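You operate a simulated robot arm through the tools that you are given. There is no shell and no other tool. Be economical: measure what you need, move in short steps, check, and stop when the job is done.

Carry out the task below with a simulated robot arm. There is one attempt and no reset: what you move stays moved.

TASK
Light the film, lay the orange HOLD tag on the box of its line, and save that line.
Fine: the film stays on the lamp; switch the lamp off at the end.
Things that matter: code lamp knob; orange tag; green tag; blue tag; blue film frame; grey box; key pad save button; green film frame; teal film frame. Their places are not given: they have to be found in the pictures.

It is judged by the outcome, as a careful person would: the job done as asked, and still so three seconds after it is handed in. It fails if anything else is knocked over, pushed out of place, dropped, spilled or broken.

THE ROBOT
A 6-joint arm with a two-finger parallel gripper, fixed in place. Base frame: the origin is at the foot of the arm, x ahead of it, y to its left, z up; the work surface is at about z = 0. Lengths are in mm, angles in degrees, forces in N, time in s.
With the tool pointing down near the work surface it reaches from about 140 to 580 mm from the base axis. Its first joint turns from -66.0 to 66.0 degrees. Payload 2.1 kg.
Tool frame: the origin (TCP) lies between the finger pads and is the grasp point; the fingertips stand 30 mm ahead of it; z points along the fingers, y is the line along which they close. The gripper opens to 94 mm. The fingers are 28 mm wide and 10 mm thick; the gripper's body (50 by 96 mm) begins 55 mm behind the TCP.
Orientation is that of the tool frame in the base frame, as [roll, pitch, yaw] about the fixed x, y, z axes, in that order (R = Rz(yaw) Ry(pitch) Rx(roll)). With the fingers straight down and closing along the base's y, the tool's x points along the base's -x, its y along +y and its z along -z.

THE INTERFACE
- The arm moves only by the tool move_arm. Its argument "moves" is text: rows parted by semicolons, each of 7 numbers parted by spaces: the shift along the tool's x, y, z in mm, then the turn, a rotation vector about the tool's x, y, z in degrees, then the finger opening in mm, from 0 to 94. In form: tx ty tz wx wy wz gripper; .... A call has 1 to 12 rows; each row shifts and turns the commanded pose from where the row before left it, along the tool's axes as they then stand. A row lasts 0.2 s, in which the tool goes at most 50 mm and 8.6 degrees; a call with a longer step from one row to the next is refused whole, and so is a gripper value outside its range. A pose out of reach is approached as far as the arm can. The call stops where the force on the tool passes 40 N (or 10 N more than at its start, if that is more) or the arm is blocked; 0.2 s more then pass. The fingers move at their own pace (about 72 mm/s each) and stop on an object; they squeeze with about 34 N. The grip force told is the motor's: it shows also when the fingers shut on nothing. Time passes only in rows, and 0.2 s behind the last, so rows that do not move let the fingers close. It gives the time, the measured TCP pose, the force on the tool (base axes), the opening and the grip force at its end, in the units of the frame above (readings bear some noise).
- Cameras (640 x 400 px; columns grow to the right, rows downward): "scene" is fixed at [52.3, -363.9, 486.9]; the picture's right is [0.88, -0.48, 0.00], its down [-0.26, -0.47, -0.84] and it looks along [0.41, 0.74, -0.53] (base axes); focal length 256 px, centre (320, 200). "wrist" rides on the gripper at [-37, 0, -58] in the tool frame; the picture's right is [0.00, -1.00, 0.00], its down [0.97, 0.00, -0.24] and it looks along [0.24, 0.00, 0.97] (tool axes); focal length 218 px, centre (320, 200).
- capture(camera): a new picture of that camera. No time passes.
- locate(camera, pixels): for up to 12 pixels [column, row] of the newest picture of that camera ("zoom" is the newest enlarged one), the place [x, y, z] in the base frame of the surface seen there, good to about 2 mm, but the place of the scene camera against the robot may be out by one fixed shift of up to 18 mm in any direction. No time passes.
- zoom(camera, box): a new picture of the part [left, top, right, bottom] of that camera's present view, enlarged. No time passes.
- job_done(): hands the job in; it is judged then, once.

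Work in short steps. Measure before you move; look again where a grasp or a placing could have gone wrong, and mend it. You have 80 turns and 34 pictures in all, those below and enlarged ones among them. Open the gripper and draw the arm clear of the work before you hand the job in, unless the task says otherwise; then end with one line.

The tools are called as name(argument=value, ...) on one line, values as JSON. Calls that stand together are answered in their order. move_arm: Moves the arm, as the interface text tells. Its arguments: {"type":"object","properties":{"moves":{"type":"string"}},"required":["moves"]} The other tools are called the same way: capture (camera) takes a picture; locate (camera, pixels) gives the place of the surface under pixels of a picture; zoom (camera, box) takes an enlarged picture of a part of a camera's view; job_done () hands the job in.

At the start:

```text
time: 0.0
ee_pos: [293.8, -83.2, 373.2]
orientation: [180.0, 0.1, 180.0]
force: [-0.8, 0.2, 0.5]
finger_gap: 94.0
finger_force: 0.2
```

scene: 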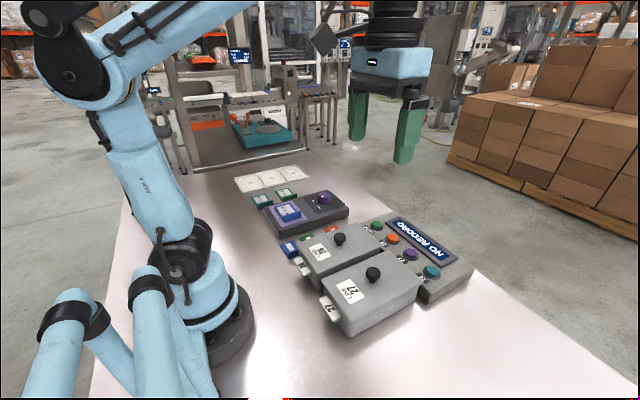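
wrist: 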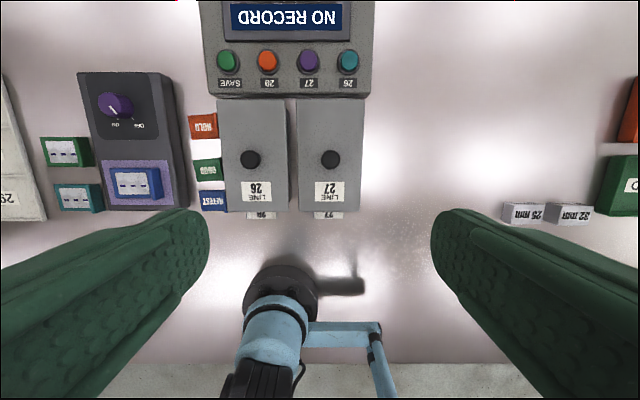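

The wrist view shows lamp (115,105), films, tags (205,125–200), boxes 26/27 and the key pad. I zoom in for detail.

zoom(camera="wrist", box=[0, 60, 240, 230])

zoom(camera="wrist", box=[180, 0, 400, 230])

locate(camera="wrist", pixels=[[115, 105], [136, 183], [203, 126], [207, 169], [250, 159], [330, 159], [227, 60], [309, 60], [68, 151], [78, 197], [255, 195], [110, 150]])

zoom(camera="scene", box=[220, 150, 480, 340])

```text
2.35 times, centred on (120, 145) of wrist
```

zoom: 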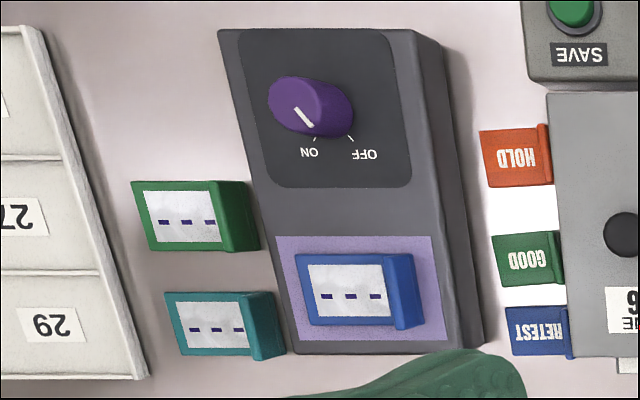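

```text
1.74 times, centred on (290, 115) of wrist
```

zoom: 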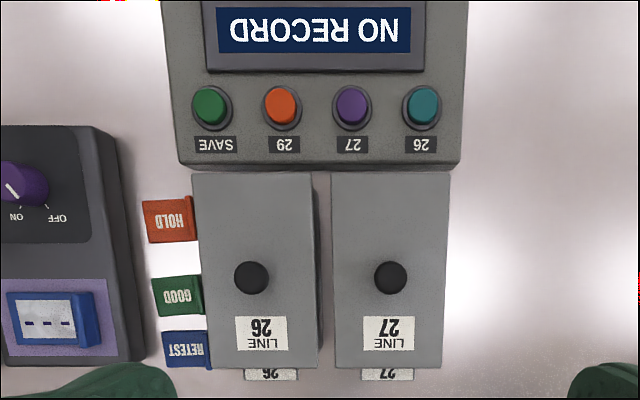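

```text
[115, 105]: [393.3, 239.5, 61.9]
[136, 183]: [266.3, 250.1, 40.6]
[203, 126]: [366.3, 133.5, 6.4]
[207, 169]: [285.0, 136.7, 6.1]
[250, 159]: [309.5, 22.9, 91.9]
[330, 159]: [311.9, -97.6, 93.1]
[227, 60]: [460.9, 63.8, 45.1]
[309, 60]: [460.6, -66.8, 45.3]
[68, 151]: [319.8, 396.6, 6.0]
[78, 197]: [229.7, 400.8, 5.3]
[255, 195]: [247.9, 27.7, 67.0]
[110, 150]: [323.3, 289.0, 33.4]
```

```text
2.11 times, centred on (350, 245) of scene
```

zoom: 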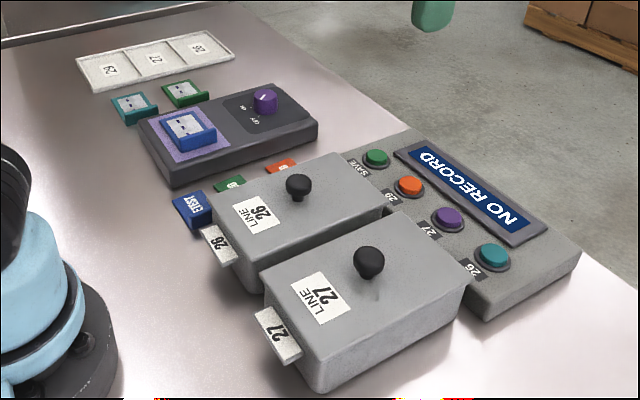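

move_arm(moves="-13.2 39.8 19 0 0 0 94;-13.2 39.8 19 0 0 0 94;-13.2 39.8 19 0 0 0 94;-13.2 39.8 19 0 0 0 94;-13.2 39.8 19 0 0 0 94;-13.2 39.8 19 0 0 0 94;-13.2 39.8 19 0 0 0 94;-13.2 39.8 19 0 0 0 94;0 0 0 0 0 0 94")

capture(camera="wrist")

```text
time: 2.0
ee_pos: [394.6, 233.9, 219.0]
orientation: [-180.0, 0.1, 179.9]
force: [-0.7, 0.5, -0.1]
finger_gap: 94.1
finger_force: 0.1
```

```text
28 pictures are left
```

wrist: 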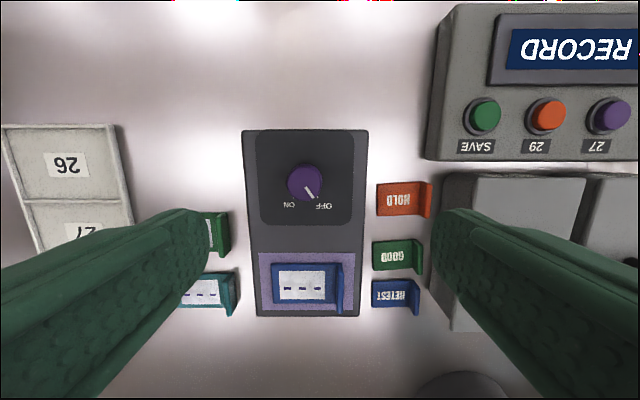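

zoom(camera="wrist", box=[240, 130, 440, 320])

locate(camera="wrist", pixels=[[305, 180], [287, 180], [321, 180], [304, 163], [313, 192], [290, 199], [318, 199], [265, 215], [400, 200], [428, 200], [402, 185], [402, 214]])

```text
2.11 times, centred on (340, 225) of wrist
```

zoom: 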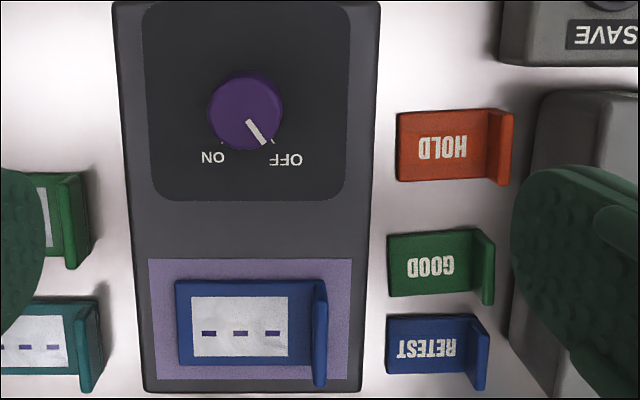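

```text
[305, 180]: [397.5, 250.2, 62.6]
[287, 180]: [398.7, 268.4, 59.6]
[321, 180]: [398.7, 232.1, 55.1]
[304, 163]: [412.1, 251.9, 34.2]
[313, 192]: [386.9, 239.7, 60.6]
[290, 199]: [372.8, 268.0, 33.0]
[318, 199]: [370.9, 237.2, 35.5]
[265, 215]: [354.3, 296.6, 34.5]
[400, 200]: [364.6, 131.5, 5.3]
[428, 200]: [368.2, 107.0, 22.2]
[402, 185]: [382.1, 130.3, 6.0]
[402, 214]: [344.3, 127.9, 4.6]
```

move_arm(moves="-3.4 16 20 0 0 0 60;0 0 20 0 0 -8.5 60;0 0 20 0 0 -8.5 60;0 0 20 0 0 -8.5 60;0 0 20 0 0 -8.5 60;0 0 20 0 0 0 60;0 0 0 0 0 0 60")

capture(camera="wrist")

```text
time: 3.6
ee_pos: [404.0, 249.9, 99.3]
orientation: [179.9, 0.0, -146.1]
force: [-0.1, 0.3, 0.3]
finger_gap: 59.6
finger_force: 0.1
```

```text
26 pictures are left
```

wrist: 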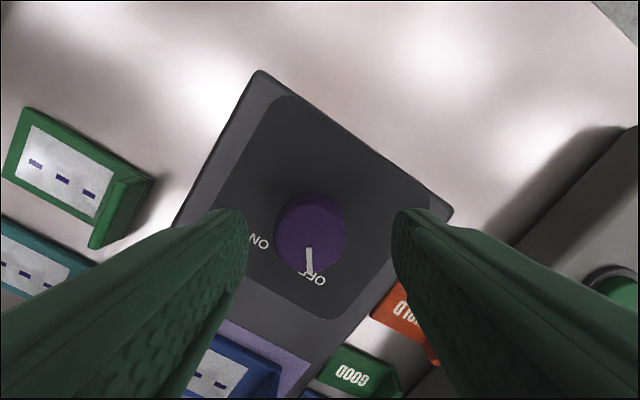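

locate(camera="wrist", pixels=[[313, 230], [278, 235], [345, 230], [310, 265], [309, 203], [258, 242], [316, 278]])

```text
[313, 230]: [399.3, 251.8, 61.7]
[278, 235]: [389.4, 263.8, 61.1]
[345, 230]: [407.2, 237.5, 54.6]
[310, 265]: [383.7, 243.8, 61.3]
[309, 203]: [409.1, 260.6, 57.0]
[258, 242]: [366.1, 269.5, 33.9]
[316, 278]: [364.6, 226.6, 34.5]
```

move_arm(moves="5 4.1 0 0 0 0 60;0 0 15 0 0 0 60;0 0 14 0 0 0 60;0 0 0 0 0 0 30;0 0 0 0 0 0 30;0 0 0 0 0 0 30")

```text
time: 5.0
ee_pos: [397.4, 251.8, 70.1]
orientation: [-180.0, 0.0, -145.9]
force: [0.2, 1.1, -1.1]
finger_gap: 36.9
finger_force: 45.6
```

move_arm(moves="0 0 0 0 0 8.5 30;0 0 0 0 0 8.5 30;0 0 0 0 0 8.5 30;0 0 0 0 0 8.5 30;0 0 0 0 0 8.5 30;0 0 0 0 0 8.5 30;0 0 0 0 0 8.5 30;0 0 0 0 0 8.5 30;0 0 0 0 0 0 30")

capture(camera="wrist")

zoom(camera="scene", box=[220, 150, 480, 340])

```text
time: 7.0
ee_pos: [396.1, 249.2, 71.9]
orientation: [-179.5, 0.2, 145.7]
force: [-7.2, -31.5, -19.3]
finger_gap: 36.6
finger_force: 44.8
```

```text
25 pictures are left
```

wrist: 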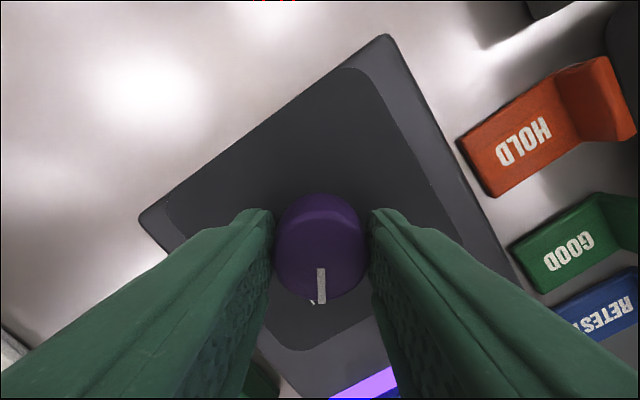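

```text
2.11 times, centred on (350, 245) of scene
```

zoom: 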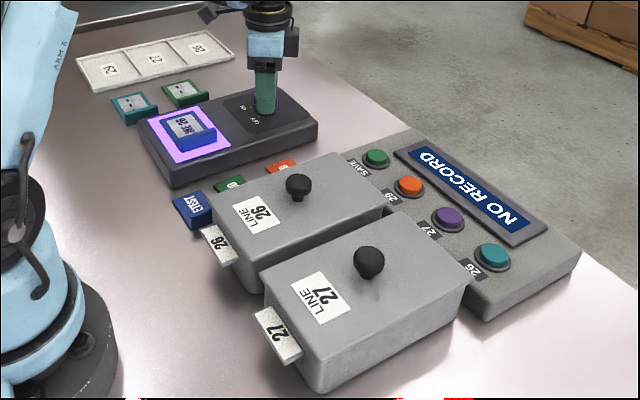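

The lamp is on and the film shows a code. I release, rise and turn back to read it.

move_arm(moves="0 0 0 0 0 0 60;0 0 0 0 0 0 60;0 0 -25 0 0 0 60;0 0 -25 0 0 0 60;0 0 -30 0 0 -8.5 60;0 0 -30 0 0 -8.5 60;0 0 0 0 0 -8.5 60;0 0 0 0 0 -8.5 60;0 0 0 0 0 0 60")

capture(camera="wrist")

```text
time: 9.0
ee_pos: [396.6, 252.7, 182.6]
orientation: [-179.9, 0.0, -179.9]
force: [0.0, 0.1, -0.2]
finger_gap: 60.1
finger_force: 0.1
```

```text
23 pictures are left
```

wrist: 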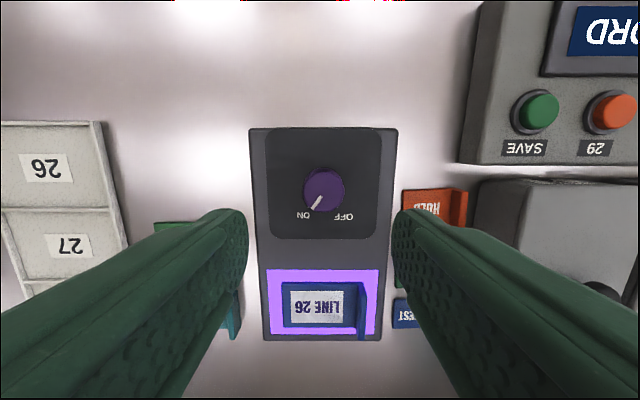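

zoom(camera="wrist", box=[260, 260, 390, 345])

```text
4.71 times, centred on (325, 302) of wrist
```

zoom: 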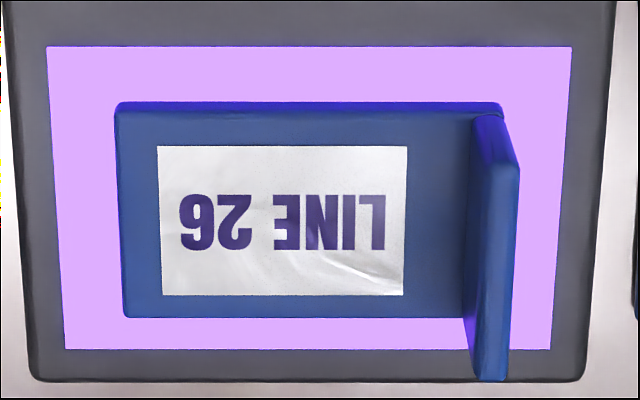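

The film says LINE 26. Now I view the orange tag and box 26 from above.

move_arm(moves="6 -36 -10 0 0 0 94;6 -36 -10 0 0 0 94;6 -36 -10 0 0 0 94;6 -36 -10 0 0 0 94;0 0 0 0 0 0 94")

capture(camera="wrist")

```text
time: 10.2
ee_pos: [370.6, 105.8, 221.5]
orientation: [-180.0, 0.0, 180.0]
force: [-0.4, -0.5, -0.3]
finger_gap: 94.0
finger_force: 0.1
```

```text
21 pictures are left
```

wrist: 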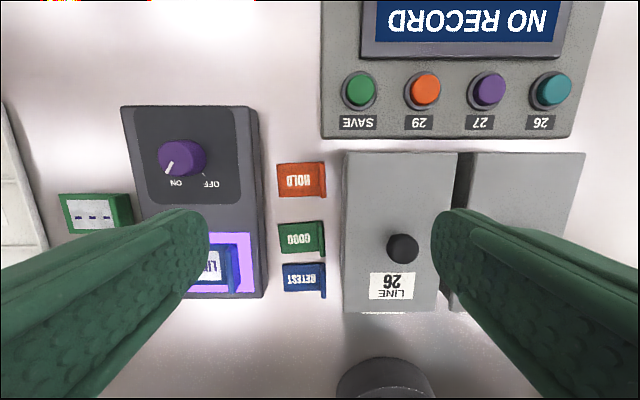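

zoom(camera="wrist", box=[260, 130, 460, 320])

locate(camera="wrist", pixels=[[281, 166], [281, 194], [322, 165], [322, 197], [315, 180], [350, 156], [453, 157], [346, 305], [434, 306], [402, 245], [324, 228], [400, 190]])

```text
2.11 times, centred on (360, 225) of wrist
```

zoom: 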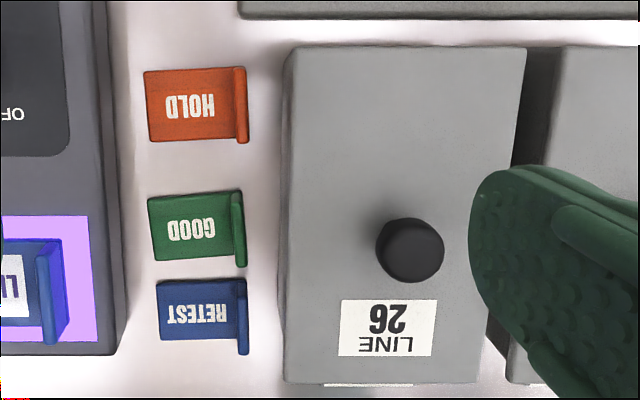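

```text
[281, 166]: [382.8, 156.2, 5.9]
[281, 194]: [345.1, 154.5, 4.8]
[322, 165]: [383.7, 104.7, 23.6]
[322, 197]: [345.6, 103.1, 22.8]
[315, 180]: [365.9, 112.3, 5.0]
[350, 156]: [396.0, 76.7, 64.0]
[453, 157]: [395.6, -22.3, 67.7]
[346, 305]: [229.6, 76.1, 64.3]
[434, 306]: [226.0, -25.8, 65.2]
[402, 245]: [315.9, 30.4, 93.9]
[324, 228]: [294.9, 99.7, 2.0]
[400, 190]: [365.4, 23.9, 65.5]
```

move_arm(moves="6.6 -1.8 40 0 0 0 22;0 0 40 0 0 0 22;0 0 40 0 0 0 22;0 0 25 0 0 0 22;0 0 0 0 0 0 22")

capture(camera="wrist")

```text
time: 11.4
ee_pos: [362.1, 107.6, 76.1]
orientation: [-180.0, 0.0, -179.9]
force: [0.3, -0.1, -0.5]
finger_gap: 22.2
finger_force: 0.1
```

```text
19 pictures are left
```

wrist: 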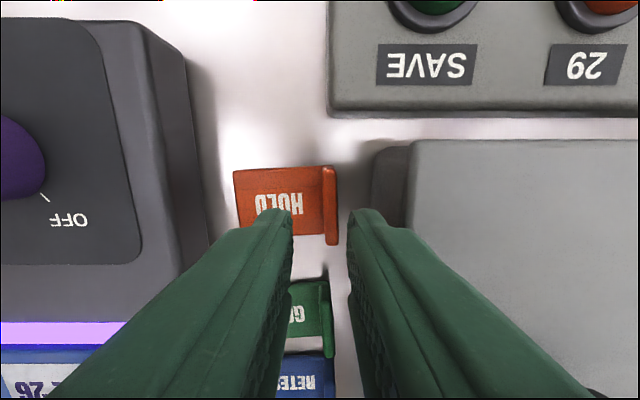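

locate(camera="wrist", pixels=[[324, 190], [335, 190], [330, 170], [332, 240], [415, 180], [330, 200]])

move_arm(moves="0 0 0 0 0 0 22")

```text
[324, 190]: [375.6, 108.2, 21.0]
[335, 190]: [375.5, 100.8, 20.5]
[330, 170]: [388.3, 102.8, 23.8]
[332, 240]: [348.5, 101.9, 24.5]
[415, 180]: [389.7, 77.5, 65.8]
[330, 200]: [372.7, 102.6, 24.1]
```

```text
time: 11.8
ee_pos: [363.6, 107.9, 75.7]
orientation: [180.0, 0.0, -180.0]
force: [0.3, 0.0, -0.5]
finger_gap: 22.2
finger_force: 0.0
```

move_arm(moves="-4 -4 0 0 0 0 20;0 0 15 0 0 0 20;0 0 12 0 0 0 20;0 0 10 0 0 0 20;0 0 0 0 0 0 20")

capture(camera="wrist")

```text
time: 12.4
ee_pos: [368.8, 102.7, 65.1]
orientation: [-179.9, -0.2, -180.0]
force: [-2.4, 1.4, 34.3]
finger_gap: 18.9
finger_force: 0.1
stopped in row 3: the force on the tool passed its limit (the readings are from after the stop); the commanded pose is now the measured one
```

```text
18 pictures are left
```

wrist: 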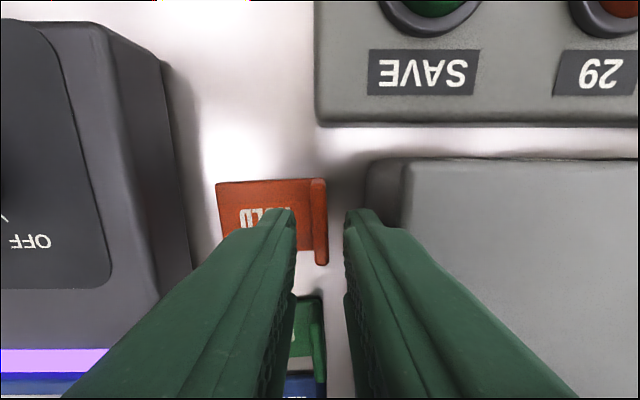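

zoom(camera="scene", box=[260, 140, 420, 260])

locate(camera="wrist", pixels=[[372, 212], [395, 232], [420, 245], [460, 280], [350, 212], [407, 200], [375, 190], [320, 185], [320, 260], [290, 212], [274, 212], [520, 340]])

```text
3.33 times, centred on (340, 200) of scene
```

zoom: 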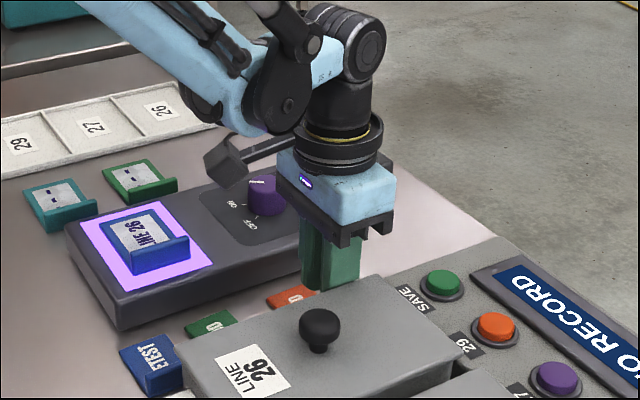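

```text
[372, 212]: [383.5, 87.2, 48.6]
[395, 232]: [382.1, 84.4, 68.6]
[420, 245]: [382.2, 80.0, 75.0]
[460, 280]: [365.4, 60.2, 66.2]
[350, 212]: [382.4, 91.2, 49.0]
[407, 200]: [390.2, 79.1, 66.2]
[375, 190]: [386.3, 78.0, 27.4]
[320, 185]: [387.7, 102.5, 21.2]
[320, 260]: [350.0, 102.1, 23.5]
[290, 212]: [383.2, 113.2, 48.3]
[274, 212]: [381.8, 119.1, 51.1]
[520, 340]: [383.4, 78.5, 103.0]
```

The upper finger flares onto box 26's edge, so the gap is too tight; I back off and turn 90° to grip the tag across its 38 mm width instead.

move_arm(moves="0 0 -25 0 0 0 20;0 0 -30 0 0 0 20;3 12 -10 0 0 -8.2 58;0 0 0 0 0 -8.2 58;0 0 0 0 0 -8.2 58;0 0 0 0 0 -8.2 58;0 0 0 0 0 -8.2 58;0 0 0 0 0 -8.2 58;0 0 0 0 0 -8.2 58;0 0 0 0 0 -8.2 58;0 0 0 0 0 -8.2 58;0 0 0 0 0 -8.2 58")

move_arm(moves="0 0 0 0 0 -8 58;0 0 0 0 0 0 58;0 0 0 0 0 0 58")

capture(camera="wrist")

```text
time: 15.1
ee_pos: [366.5, 113.7, 128.9]
orientation: [180.0, -0.3, -97.8]
force: [0.3, 0.2, -0.4]
finger_gap: 58.0
finger_force: 0.0
```

```text
time: 15.8
ee_pos: [366.5, 113.7, 130.7]
orientation: [179.9, -0.3, -89.9]
force: [0.3, -0.3, 0.5]
finger_gap: 58.0
finger_force: 0.0
```

```text
16 pictures are left
```

wrist: 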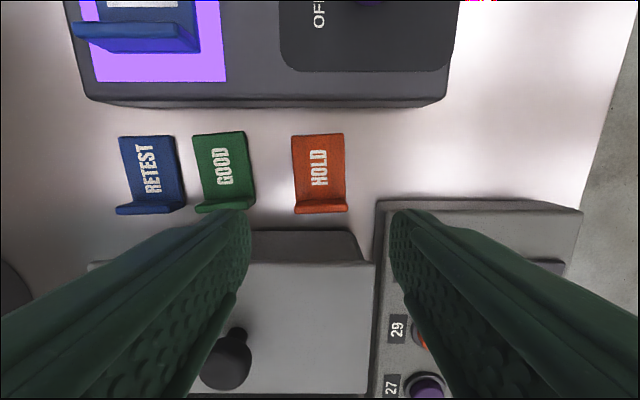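

locate(camera="wrist", pixels=[[293, 137], [344, 135], [297, 208], [346, 208], [320, 205], [379, 205], [250, 203], [246, 150], [375, 225], [386, 225], [320, 170]])

```text
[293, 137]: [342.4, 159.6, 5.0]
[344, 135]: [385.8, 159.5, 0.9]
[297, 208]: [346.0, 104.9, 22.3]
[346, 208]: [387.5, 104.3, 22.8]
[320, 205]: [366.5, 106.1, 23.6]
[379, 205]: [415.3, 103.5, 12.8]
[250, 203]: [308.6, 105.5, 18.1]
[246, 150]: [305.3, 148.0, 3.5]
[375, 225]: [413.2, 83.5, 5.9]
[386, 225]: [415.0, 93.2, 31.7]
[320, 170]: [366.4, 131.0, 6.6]
```

move_arm(moves="-3 0 0 0 0 0 52;0 0 30 0 0 0 52;0 0 30 0 0 0 52;0 0 16 0 0 0 52;0 0 12 0 0 0 52;0 0 8 0 0 0 52;0 0 0 0 0 0 52")

```text
time: 17.4
ee_pos: [367.0, 118.0, 33.8]
orientation: [179.8, -0.1, -90.0]
force: [-0.5, 0.5, 0.2]
finger_gap: 52.1
finger_force: 0.2
```

Reached z 34 freely; close on the tag and lift a little.

move_arm(moves="0 0 0 0 0 0 34;0 0 0 0 0 0 34;0 0 0 0 0 0 34;0 0 -10 0 0 0 34;0 0 -15 0 0 0 34;0 0 0 0 0 0 34")

capture(camera="wrist")

```text
time: 18.9
ee_pos: [365.8, 118.5, 58.4]
orientation: [179.7, -0.2, -90.0]
force: [-0.3, 0.1, 0.4]
finger_gap: 42.5
finger_force: 34.4
```

```text
15 pictures are left
```

wrist: 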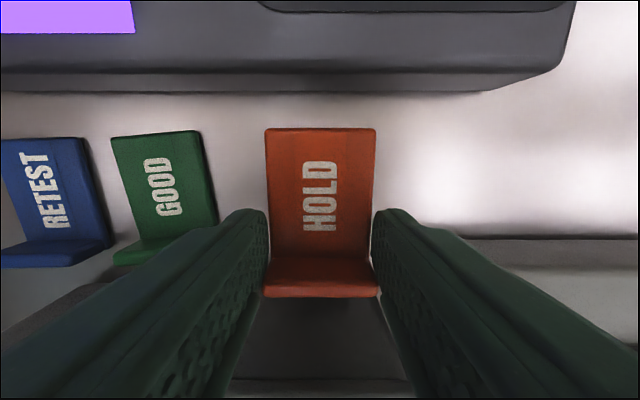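

move_arm(moves="0 0 -40 0 0 0 34;0 0 -40 0 0 0 34;35 -1 0 0 0 0 34;35 -1 0 0 0 0 34;33 0 0 0 0 0 34;0 0 15 0 0 0 34;0 0 15 0 0 0 34;0 0 0 0 0 0 34")

capture(camera="wrist")

zoom(camera="scene", box=[260, 140, 460, 290])

```text
time: 20.6
ee_pos: [368.0, 12.0, 108.2]
orientation: [179.8, -0.2, -90.0]
force: [0.4, 0.6, -0.5]
finger_gap: 43.0
finger_force: 34.2
```

```text
14 pictures are left
```

wrist: 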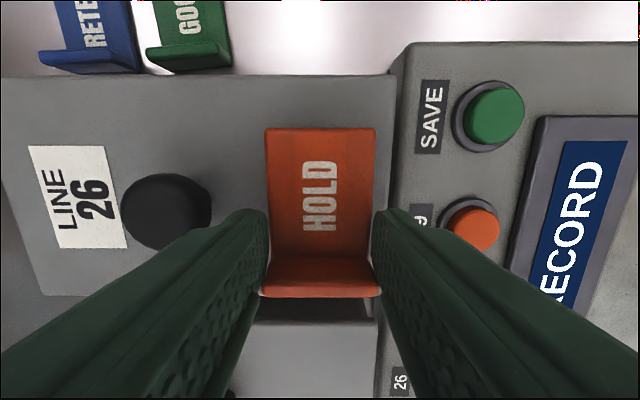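

```text
2.67 times, centred on (360, 215) of scene
```

zoom: 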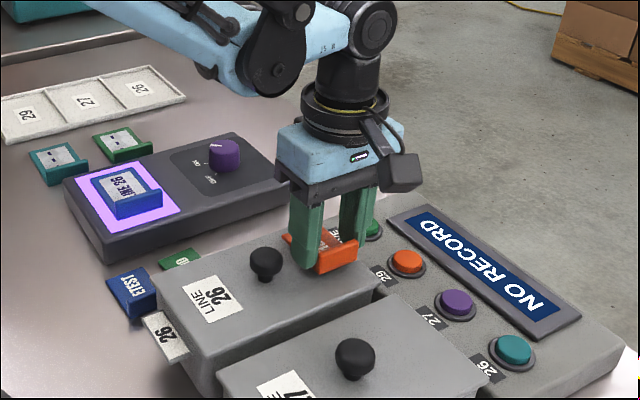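

move_arm(moves="-6 0 0 0 0 0 34;0 0 4 0 0 0 34;0 0 2 0 0 0 34;0 0 1.5 0 0 0 34;0 0 0 0 0 0 34")

```text
time: 21.9
ee_pos: [368.1, 20.4, 101.6]
orientation: [179.9, -0.2, -90.0]
force: [0.8, 0.6, -0.7]
finger_gap: 42.8
finger_force: 34.5
```

move_arm(moves="0 0 1 0 0 0 34;0 0 1 0 0 0 34;0 0 0 0 0 0 34")

```text
time: 22.6
ee_pos: [367.1, 21.1, 98.8]
orientation: [179.9, -0.3, -90.0]
force: [0.6, -0.3, 0.0]
finger_gap: 42.6
finger_force: 34.5
```

move_arm(moves="0 0 1 0 0 0 34;0 0 1 0 0 0 34;0 0 0 0 0 0 34")

locate(camera="wrist", pixels=[[230, 140], [320, 150], [320, 180], [250, 110]])

```text
time: 23.4
ee_pos: [368.1, 21.5, 97.1]
orientation: [179.8, -0.2, -89.9]
force: [-3.5, -1.1, 29.0]
finger_gap: 43.0
finger_force: 33.6
```

```text
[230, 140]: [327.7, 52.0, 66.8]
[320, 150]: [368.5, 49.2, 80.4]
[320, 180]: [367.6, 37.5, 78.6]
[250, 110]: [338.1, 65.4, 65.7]
```

Contact felt. Ease off slightly, open a little, rise.

move_arm(moves="0 0 -1 0 0 0 43;0 0 0 0 0 0 54;0 0 0 0 0 0 54;0 0 -20 0 0 0 54;0 0 -40 0 0 0 54;0 0 -40 0 0 0 54;0 0 0 0 0 0 54")

capture(camera="wrist")

```text
time: 25.1
ee_pos: [367.5, 21.6, 196.4]
orientation: [179.8, -0.2, -89.9]
force: [-0.3, 0.1, -1.1]
finger_gap: 54.1
finger_force: 0.0
```

```text
12 pictures are left
```

wrist: 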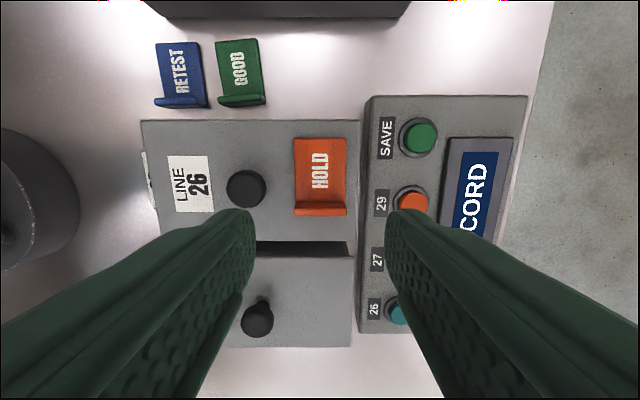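

locate(camera="wrist", pixels=[[421, 137], [412, 203], [393, 309], [399, 137], [420, 119], [375, 310], [385, 137], [400, 160]])

move_arm(moves="40 -20 0 0 0 0 0;40 -20 0 0 0 0 0;0 0 0 0 0 0 0;0 0 0 0 0 0 0")

capture(camera="wrist")

```text
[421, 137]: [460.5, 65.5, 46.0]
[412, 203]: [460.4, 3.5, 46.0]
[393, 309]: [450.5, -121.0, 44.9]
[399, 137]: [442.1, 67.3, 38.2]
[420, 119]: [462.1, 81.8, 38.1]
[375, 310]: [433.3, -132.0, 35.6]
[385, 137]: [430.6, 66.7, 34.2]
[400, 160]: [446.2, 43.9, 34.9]
```

```text
time: 26.1
ee_pos: [407.7, -59.3, 196.3]
orientation: [179.9, -0.3, -90.0]
force: [0.2, -0.9, 0.0]
finger_gap: 0.0
finger_force: 33.1
```

```text
11 pictures are left
```

wrist: 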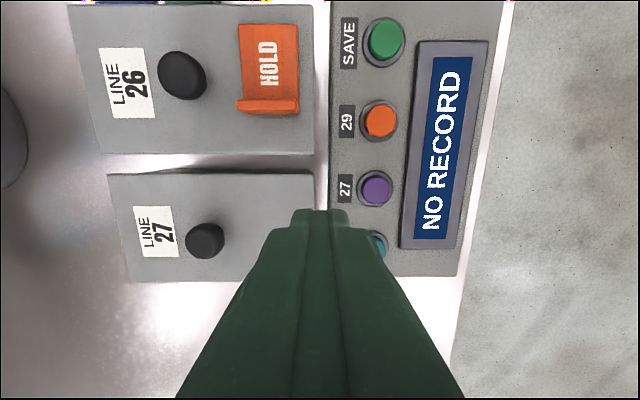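

locate(camera="wrist", pixels=[[386, 39], [380, 120], [375, 189], [374, 245], [381, 242], [384, 252]])

```text
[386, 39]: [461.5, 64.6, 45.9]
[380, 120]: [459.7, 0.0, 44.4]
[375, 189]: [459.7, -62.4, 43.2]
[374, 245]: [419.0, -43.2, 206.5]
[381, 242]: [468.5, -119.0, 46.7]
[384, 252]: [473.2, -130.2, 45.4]
```

move_arm(moves="33 -26 0 0 0 0 0;32 -26 0 0 0 0 0;0 0 40 0 0 0 0;0 0 40 0 0 0 0;0 0 20 0 0 0 0;0 0 0 0 0 0 0")

capture(camera="wrist")

```text
time: 27.4
ee_pos: [461.2, -123.1, 98.7]
orientation: [179.8, -0.3, -90.0]
force: [0.1, -0.3, 0.0]
finger_gap: 0.0
finger_force: 32.9
```

```text
10 pictures are left
```

wrist: 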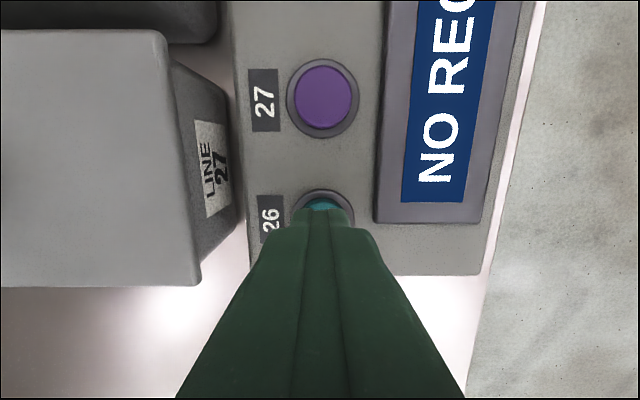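

move_arm(moves="0 0 18 0 0 0 0;0 0 3 0 0 0 0;0 0 2 0 0 0 0;0 0 2 0 0 0 0;0 0 2 0 0 0 0;0 0 0 0 0 0 0")

capture(camera="scene")

```text
time: 28.9
ee_pos: [460.1, -124.1, 73.5]
orientation: [179.8, -0.2, -90.0]
force: [-0.3, 0.2, 1.7]
finger_gap: 0.0
finger_force: 33.0
```

```text
9 pictures are left
```

scene: 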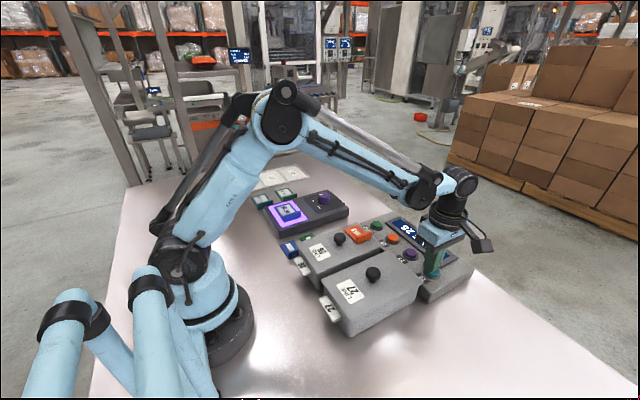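

The display now shows 26. Lift and go to SAVE at (461, 65).

move_arm(moves="0 0 -30 0 0 0 0;0 0 -5 0 0 0 0;-47 0 0 0 0 0 0;-47 0 0 0 0 0 0;-47 0 0 0 0 0 0;-47 -1 0 0 0 0 0;0 0 0 0 0 0 0")

capture(camera="wrist")

zoom(camera="scene", box=[280, 180, 480, 310])

```text
time: 30.4
ee_pos: [456.8, 66.5, 107.4]
orientation: [179.8, -0.2, -90.0]
force: [0.5, -1.0, -0.4]
finger_gap: 0.2
finger_force: 32.9
```

```text
8 pictures are left
```

wrist: 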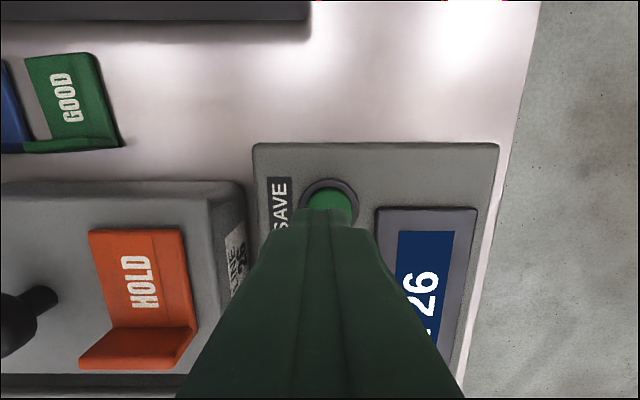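

```text
3.08 times, centred on (380, 245) of scene
```

zoom: 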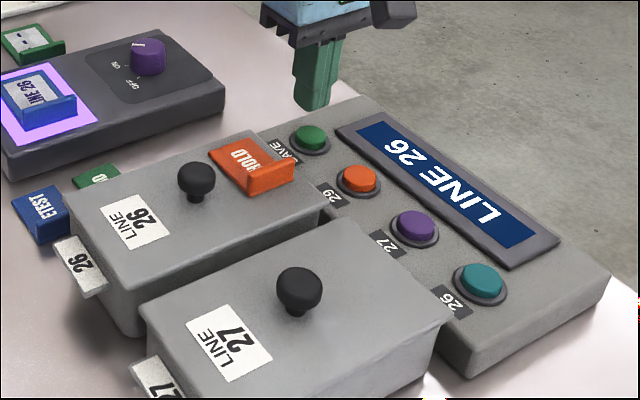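

move_arm(moves="0 -4 0 0 0 0 0;0 0 24 0 0 0 0;0 0 4 0 0 0 0;0 0 2 0 0 0 0;0 0 2 0 0 0 0;0 0 2 0 0 0 0;0 0 0 0 0 0 0")

zoom(camera="scene", box=[280, 180, 480, 310])

```text
time: 32.0
ee_pos: [465.0, 63.6, 72.7]
orientation: [179.9, -0.3, -90.1]
force: [-0.5, 1.1, 2.3]
finger_gap: 0.2
finger_force: 32.6
```

```text
3.08 times, centred on (380, 245) of scene
```

zoom: 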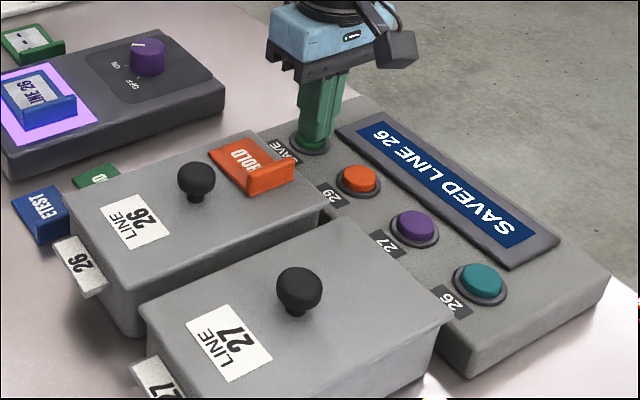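

Saved. Lift away and travel over the lamp knob, turning the tool back.

move_arm(moves="0 0 -40 0 0 0 0;0 0 -40 0 0 0 0;-46 16.5 0 0 0 0 0;-46 16.5 0 0 0 0 0;-46 16.5 0 0 0 0 30;-46 16.5 0 0 0 0 60;0 0 0 0 0 8.4 60;0 0 0 0 0 8.4 60;0 0 0 0 0 8.4 60;0 0 0 0 0 8.4 60;0 0 0 0 0 8.4 60;0 0 0 0 0 8.4 60")

move_arm(moves="0 0 0 0 0 8.4 60;0 0 0 0 0 8.4 60;0 0 0 0 0 8.4 60;0 0 0 0 0 8.4 60;0 0 0 0 0 8.4 60;0 0 0 0 0 8.4 60;0 0 0 0 0 8.4 60;0 0 0 0 0 8.4 60;0 0 0 0 0 7 60;0 0 0 0 0 0 60;0 0 0 0 0 0 60")

capture(camera="wrist")

```text
time: 34.6
ee_pos: [397.6, 247.7, 151.4]
orientation: [-180.0, -0.2, -140.5]
force: [-0.8, 0.0, -0.2]
finger_gap: 59.9
finger_force: 0.0
```

```text
time: 37.0
ee_pos: [399.3, 248.4, 151.5]
orientation: [-179.8, 0.0, 145.3]
force: [0.2, 1.1, -0.1]
finger_gap: 60.1
finger_force: 0.1
```

```text
5 pictures are left
```

wrist: 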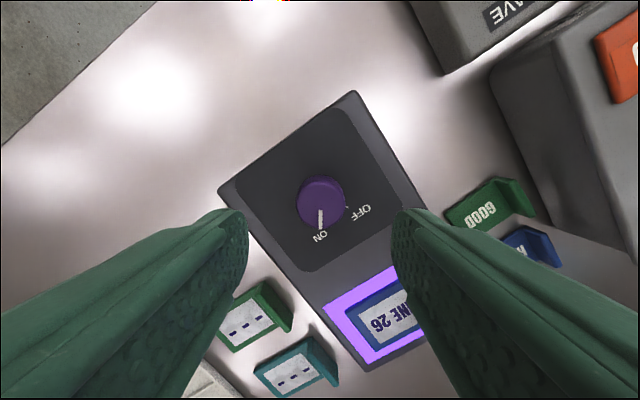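

move_arm(moves="2 1.1 20 0 0 0 60;0 0 30 0 0 0 60;0 0 20 0 0 0 60;0 0 11.5 0 0 0 60;0 0 0 0 0 0 60;0 0 0 0 0 0 30;0 0 0 0 0 0 30;0 0 0 0 0 0 30")

move_arm(moves="0 0 0 0 0 -8.5 30;0 0 0 0 0 -8.5 30;0 0 0 0 0 -8.5 30;0 0 0 0 0 -8.5 30;0 0 0 0 0 -8.5 30;0 0 0 0 0 -8.5 30;0 0 0 0 0 -8.5 30;0 0 0 0 0 -8.5 30;0 0 0 0 0 0 30")

capture(camera="wrist")

```text
time: 38.9
ee_pos: [397.5, 248.9, 71.8]
orientation: [-179.6, 0.0, 145.4]
force: [-2.8, -3.6, -9.0]
finger_gap: 36.6
finger_force: 44.9
```

```text
time: 40.8
ee_pos: [398.0, 250.8, 70.7]
orientation: [180.0, -0.2, -146.4]
force: [-2.1, 0.3, 4.5]
finger_gap: 36.7
finger_force: 45.4
stopped in row 9: the force on the tool passed its limit (the readings are from after the stop); the commanded pose is now the measured one
```

```text
4 pictures are left
```

wrist: 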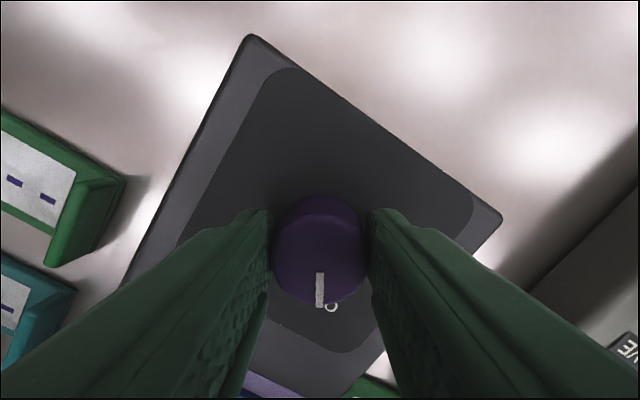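

The lamp window is dark again (knob at its OFF stop). I release, rise and check.

move_arm(moves="0 0 0 0 0 0 60;0 0 0 0 0 0 60;0 0 -25 0 0 0 60;0 0 -40 0 0 0 60;0 0 -40 0 0 8.5 60;0 0 -40 0 0 8.5 60;0 0 -30 0 0 8.5 60;0 0 0 0 0 8.5 60;0 0 0 0 0 0 60")

capture(camera="wrist")

zoom(camera="scene", box=[220, 150, 480, 340])

```text
time: 42.8
ee_pos: [397.2, 252.6, 245.9]
orientation: [-180.0, -0.2, 179.5]
force: [0.1, 0.2, 0.2]
finger_gap: 59.8
finger_force: 0.1
```

```text
3 pictures are left
```

wrist: 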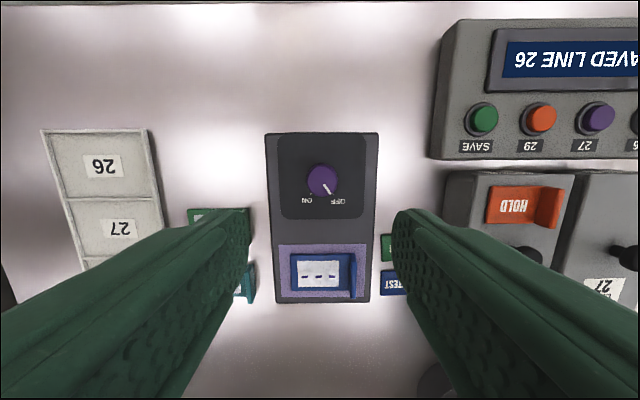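

```text
2.11 times, centred on (350, 245) of scene
```

zoom: 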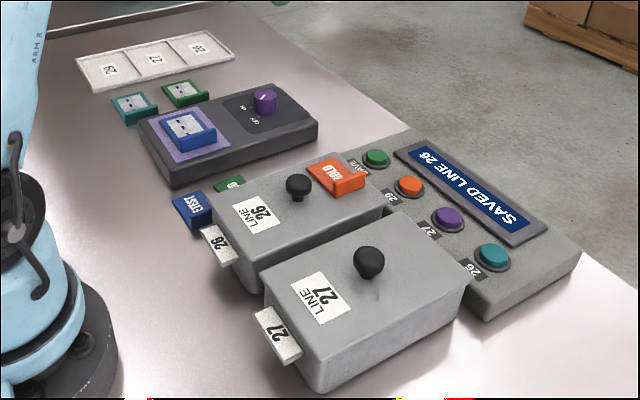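

All checks out: lamp off, film still on the lamp, HOLD tag on box 26, display reads SAVED LINE 26, arm clear.

job_done()

```text
The job is handed in.
```

The film read LINE 26, so I laid the orange HOLD tag on the line 26 box and saved that line (the display reads "SAVED LINE 26"). The film is still on the lamp, which is switched off.
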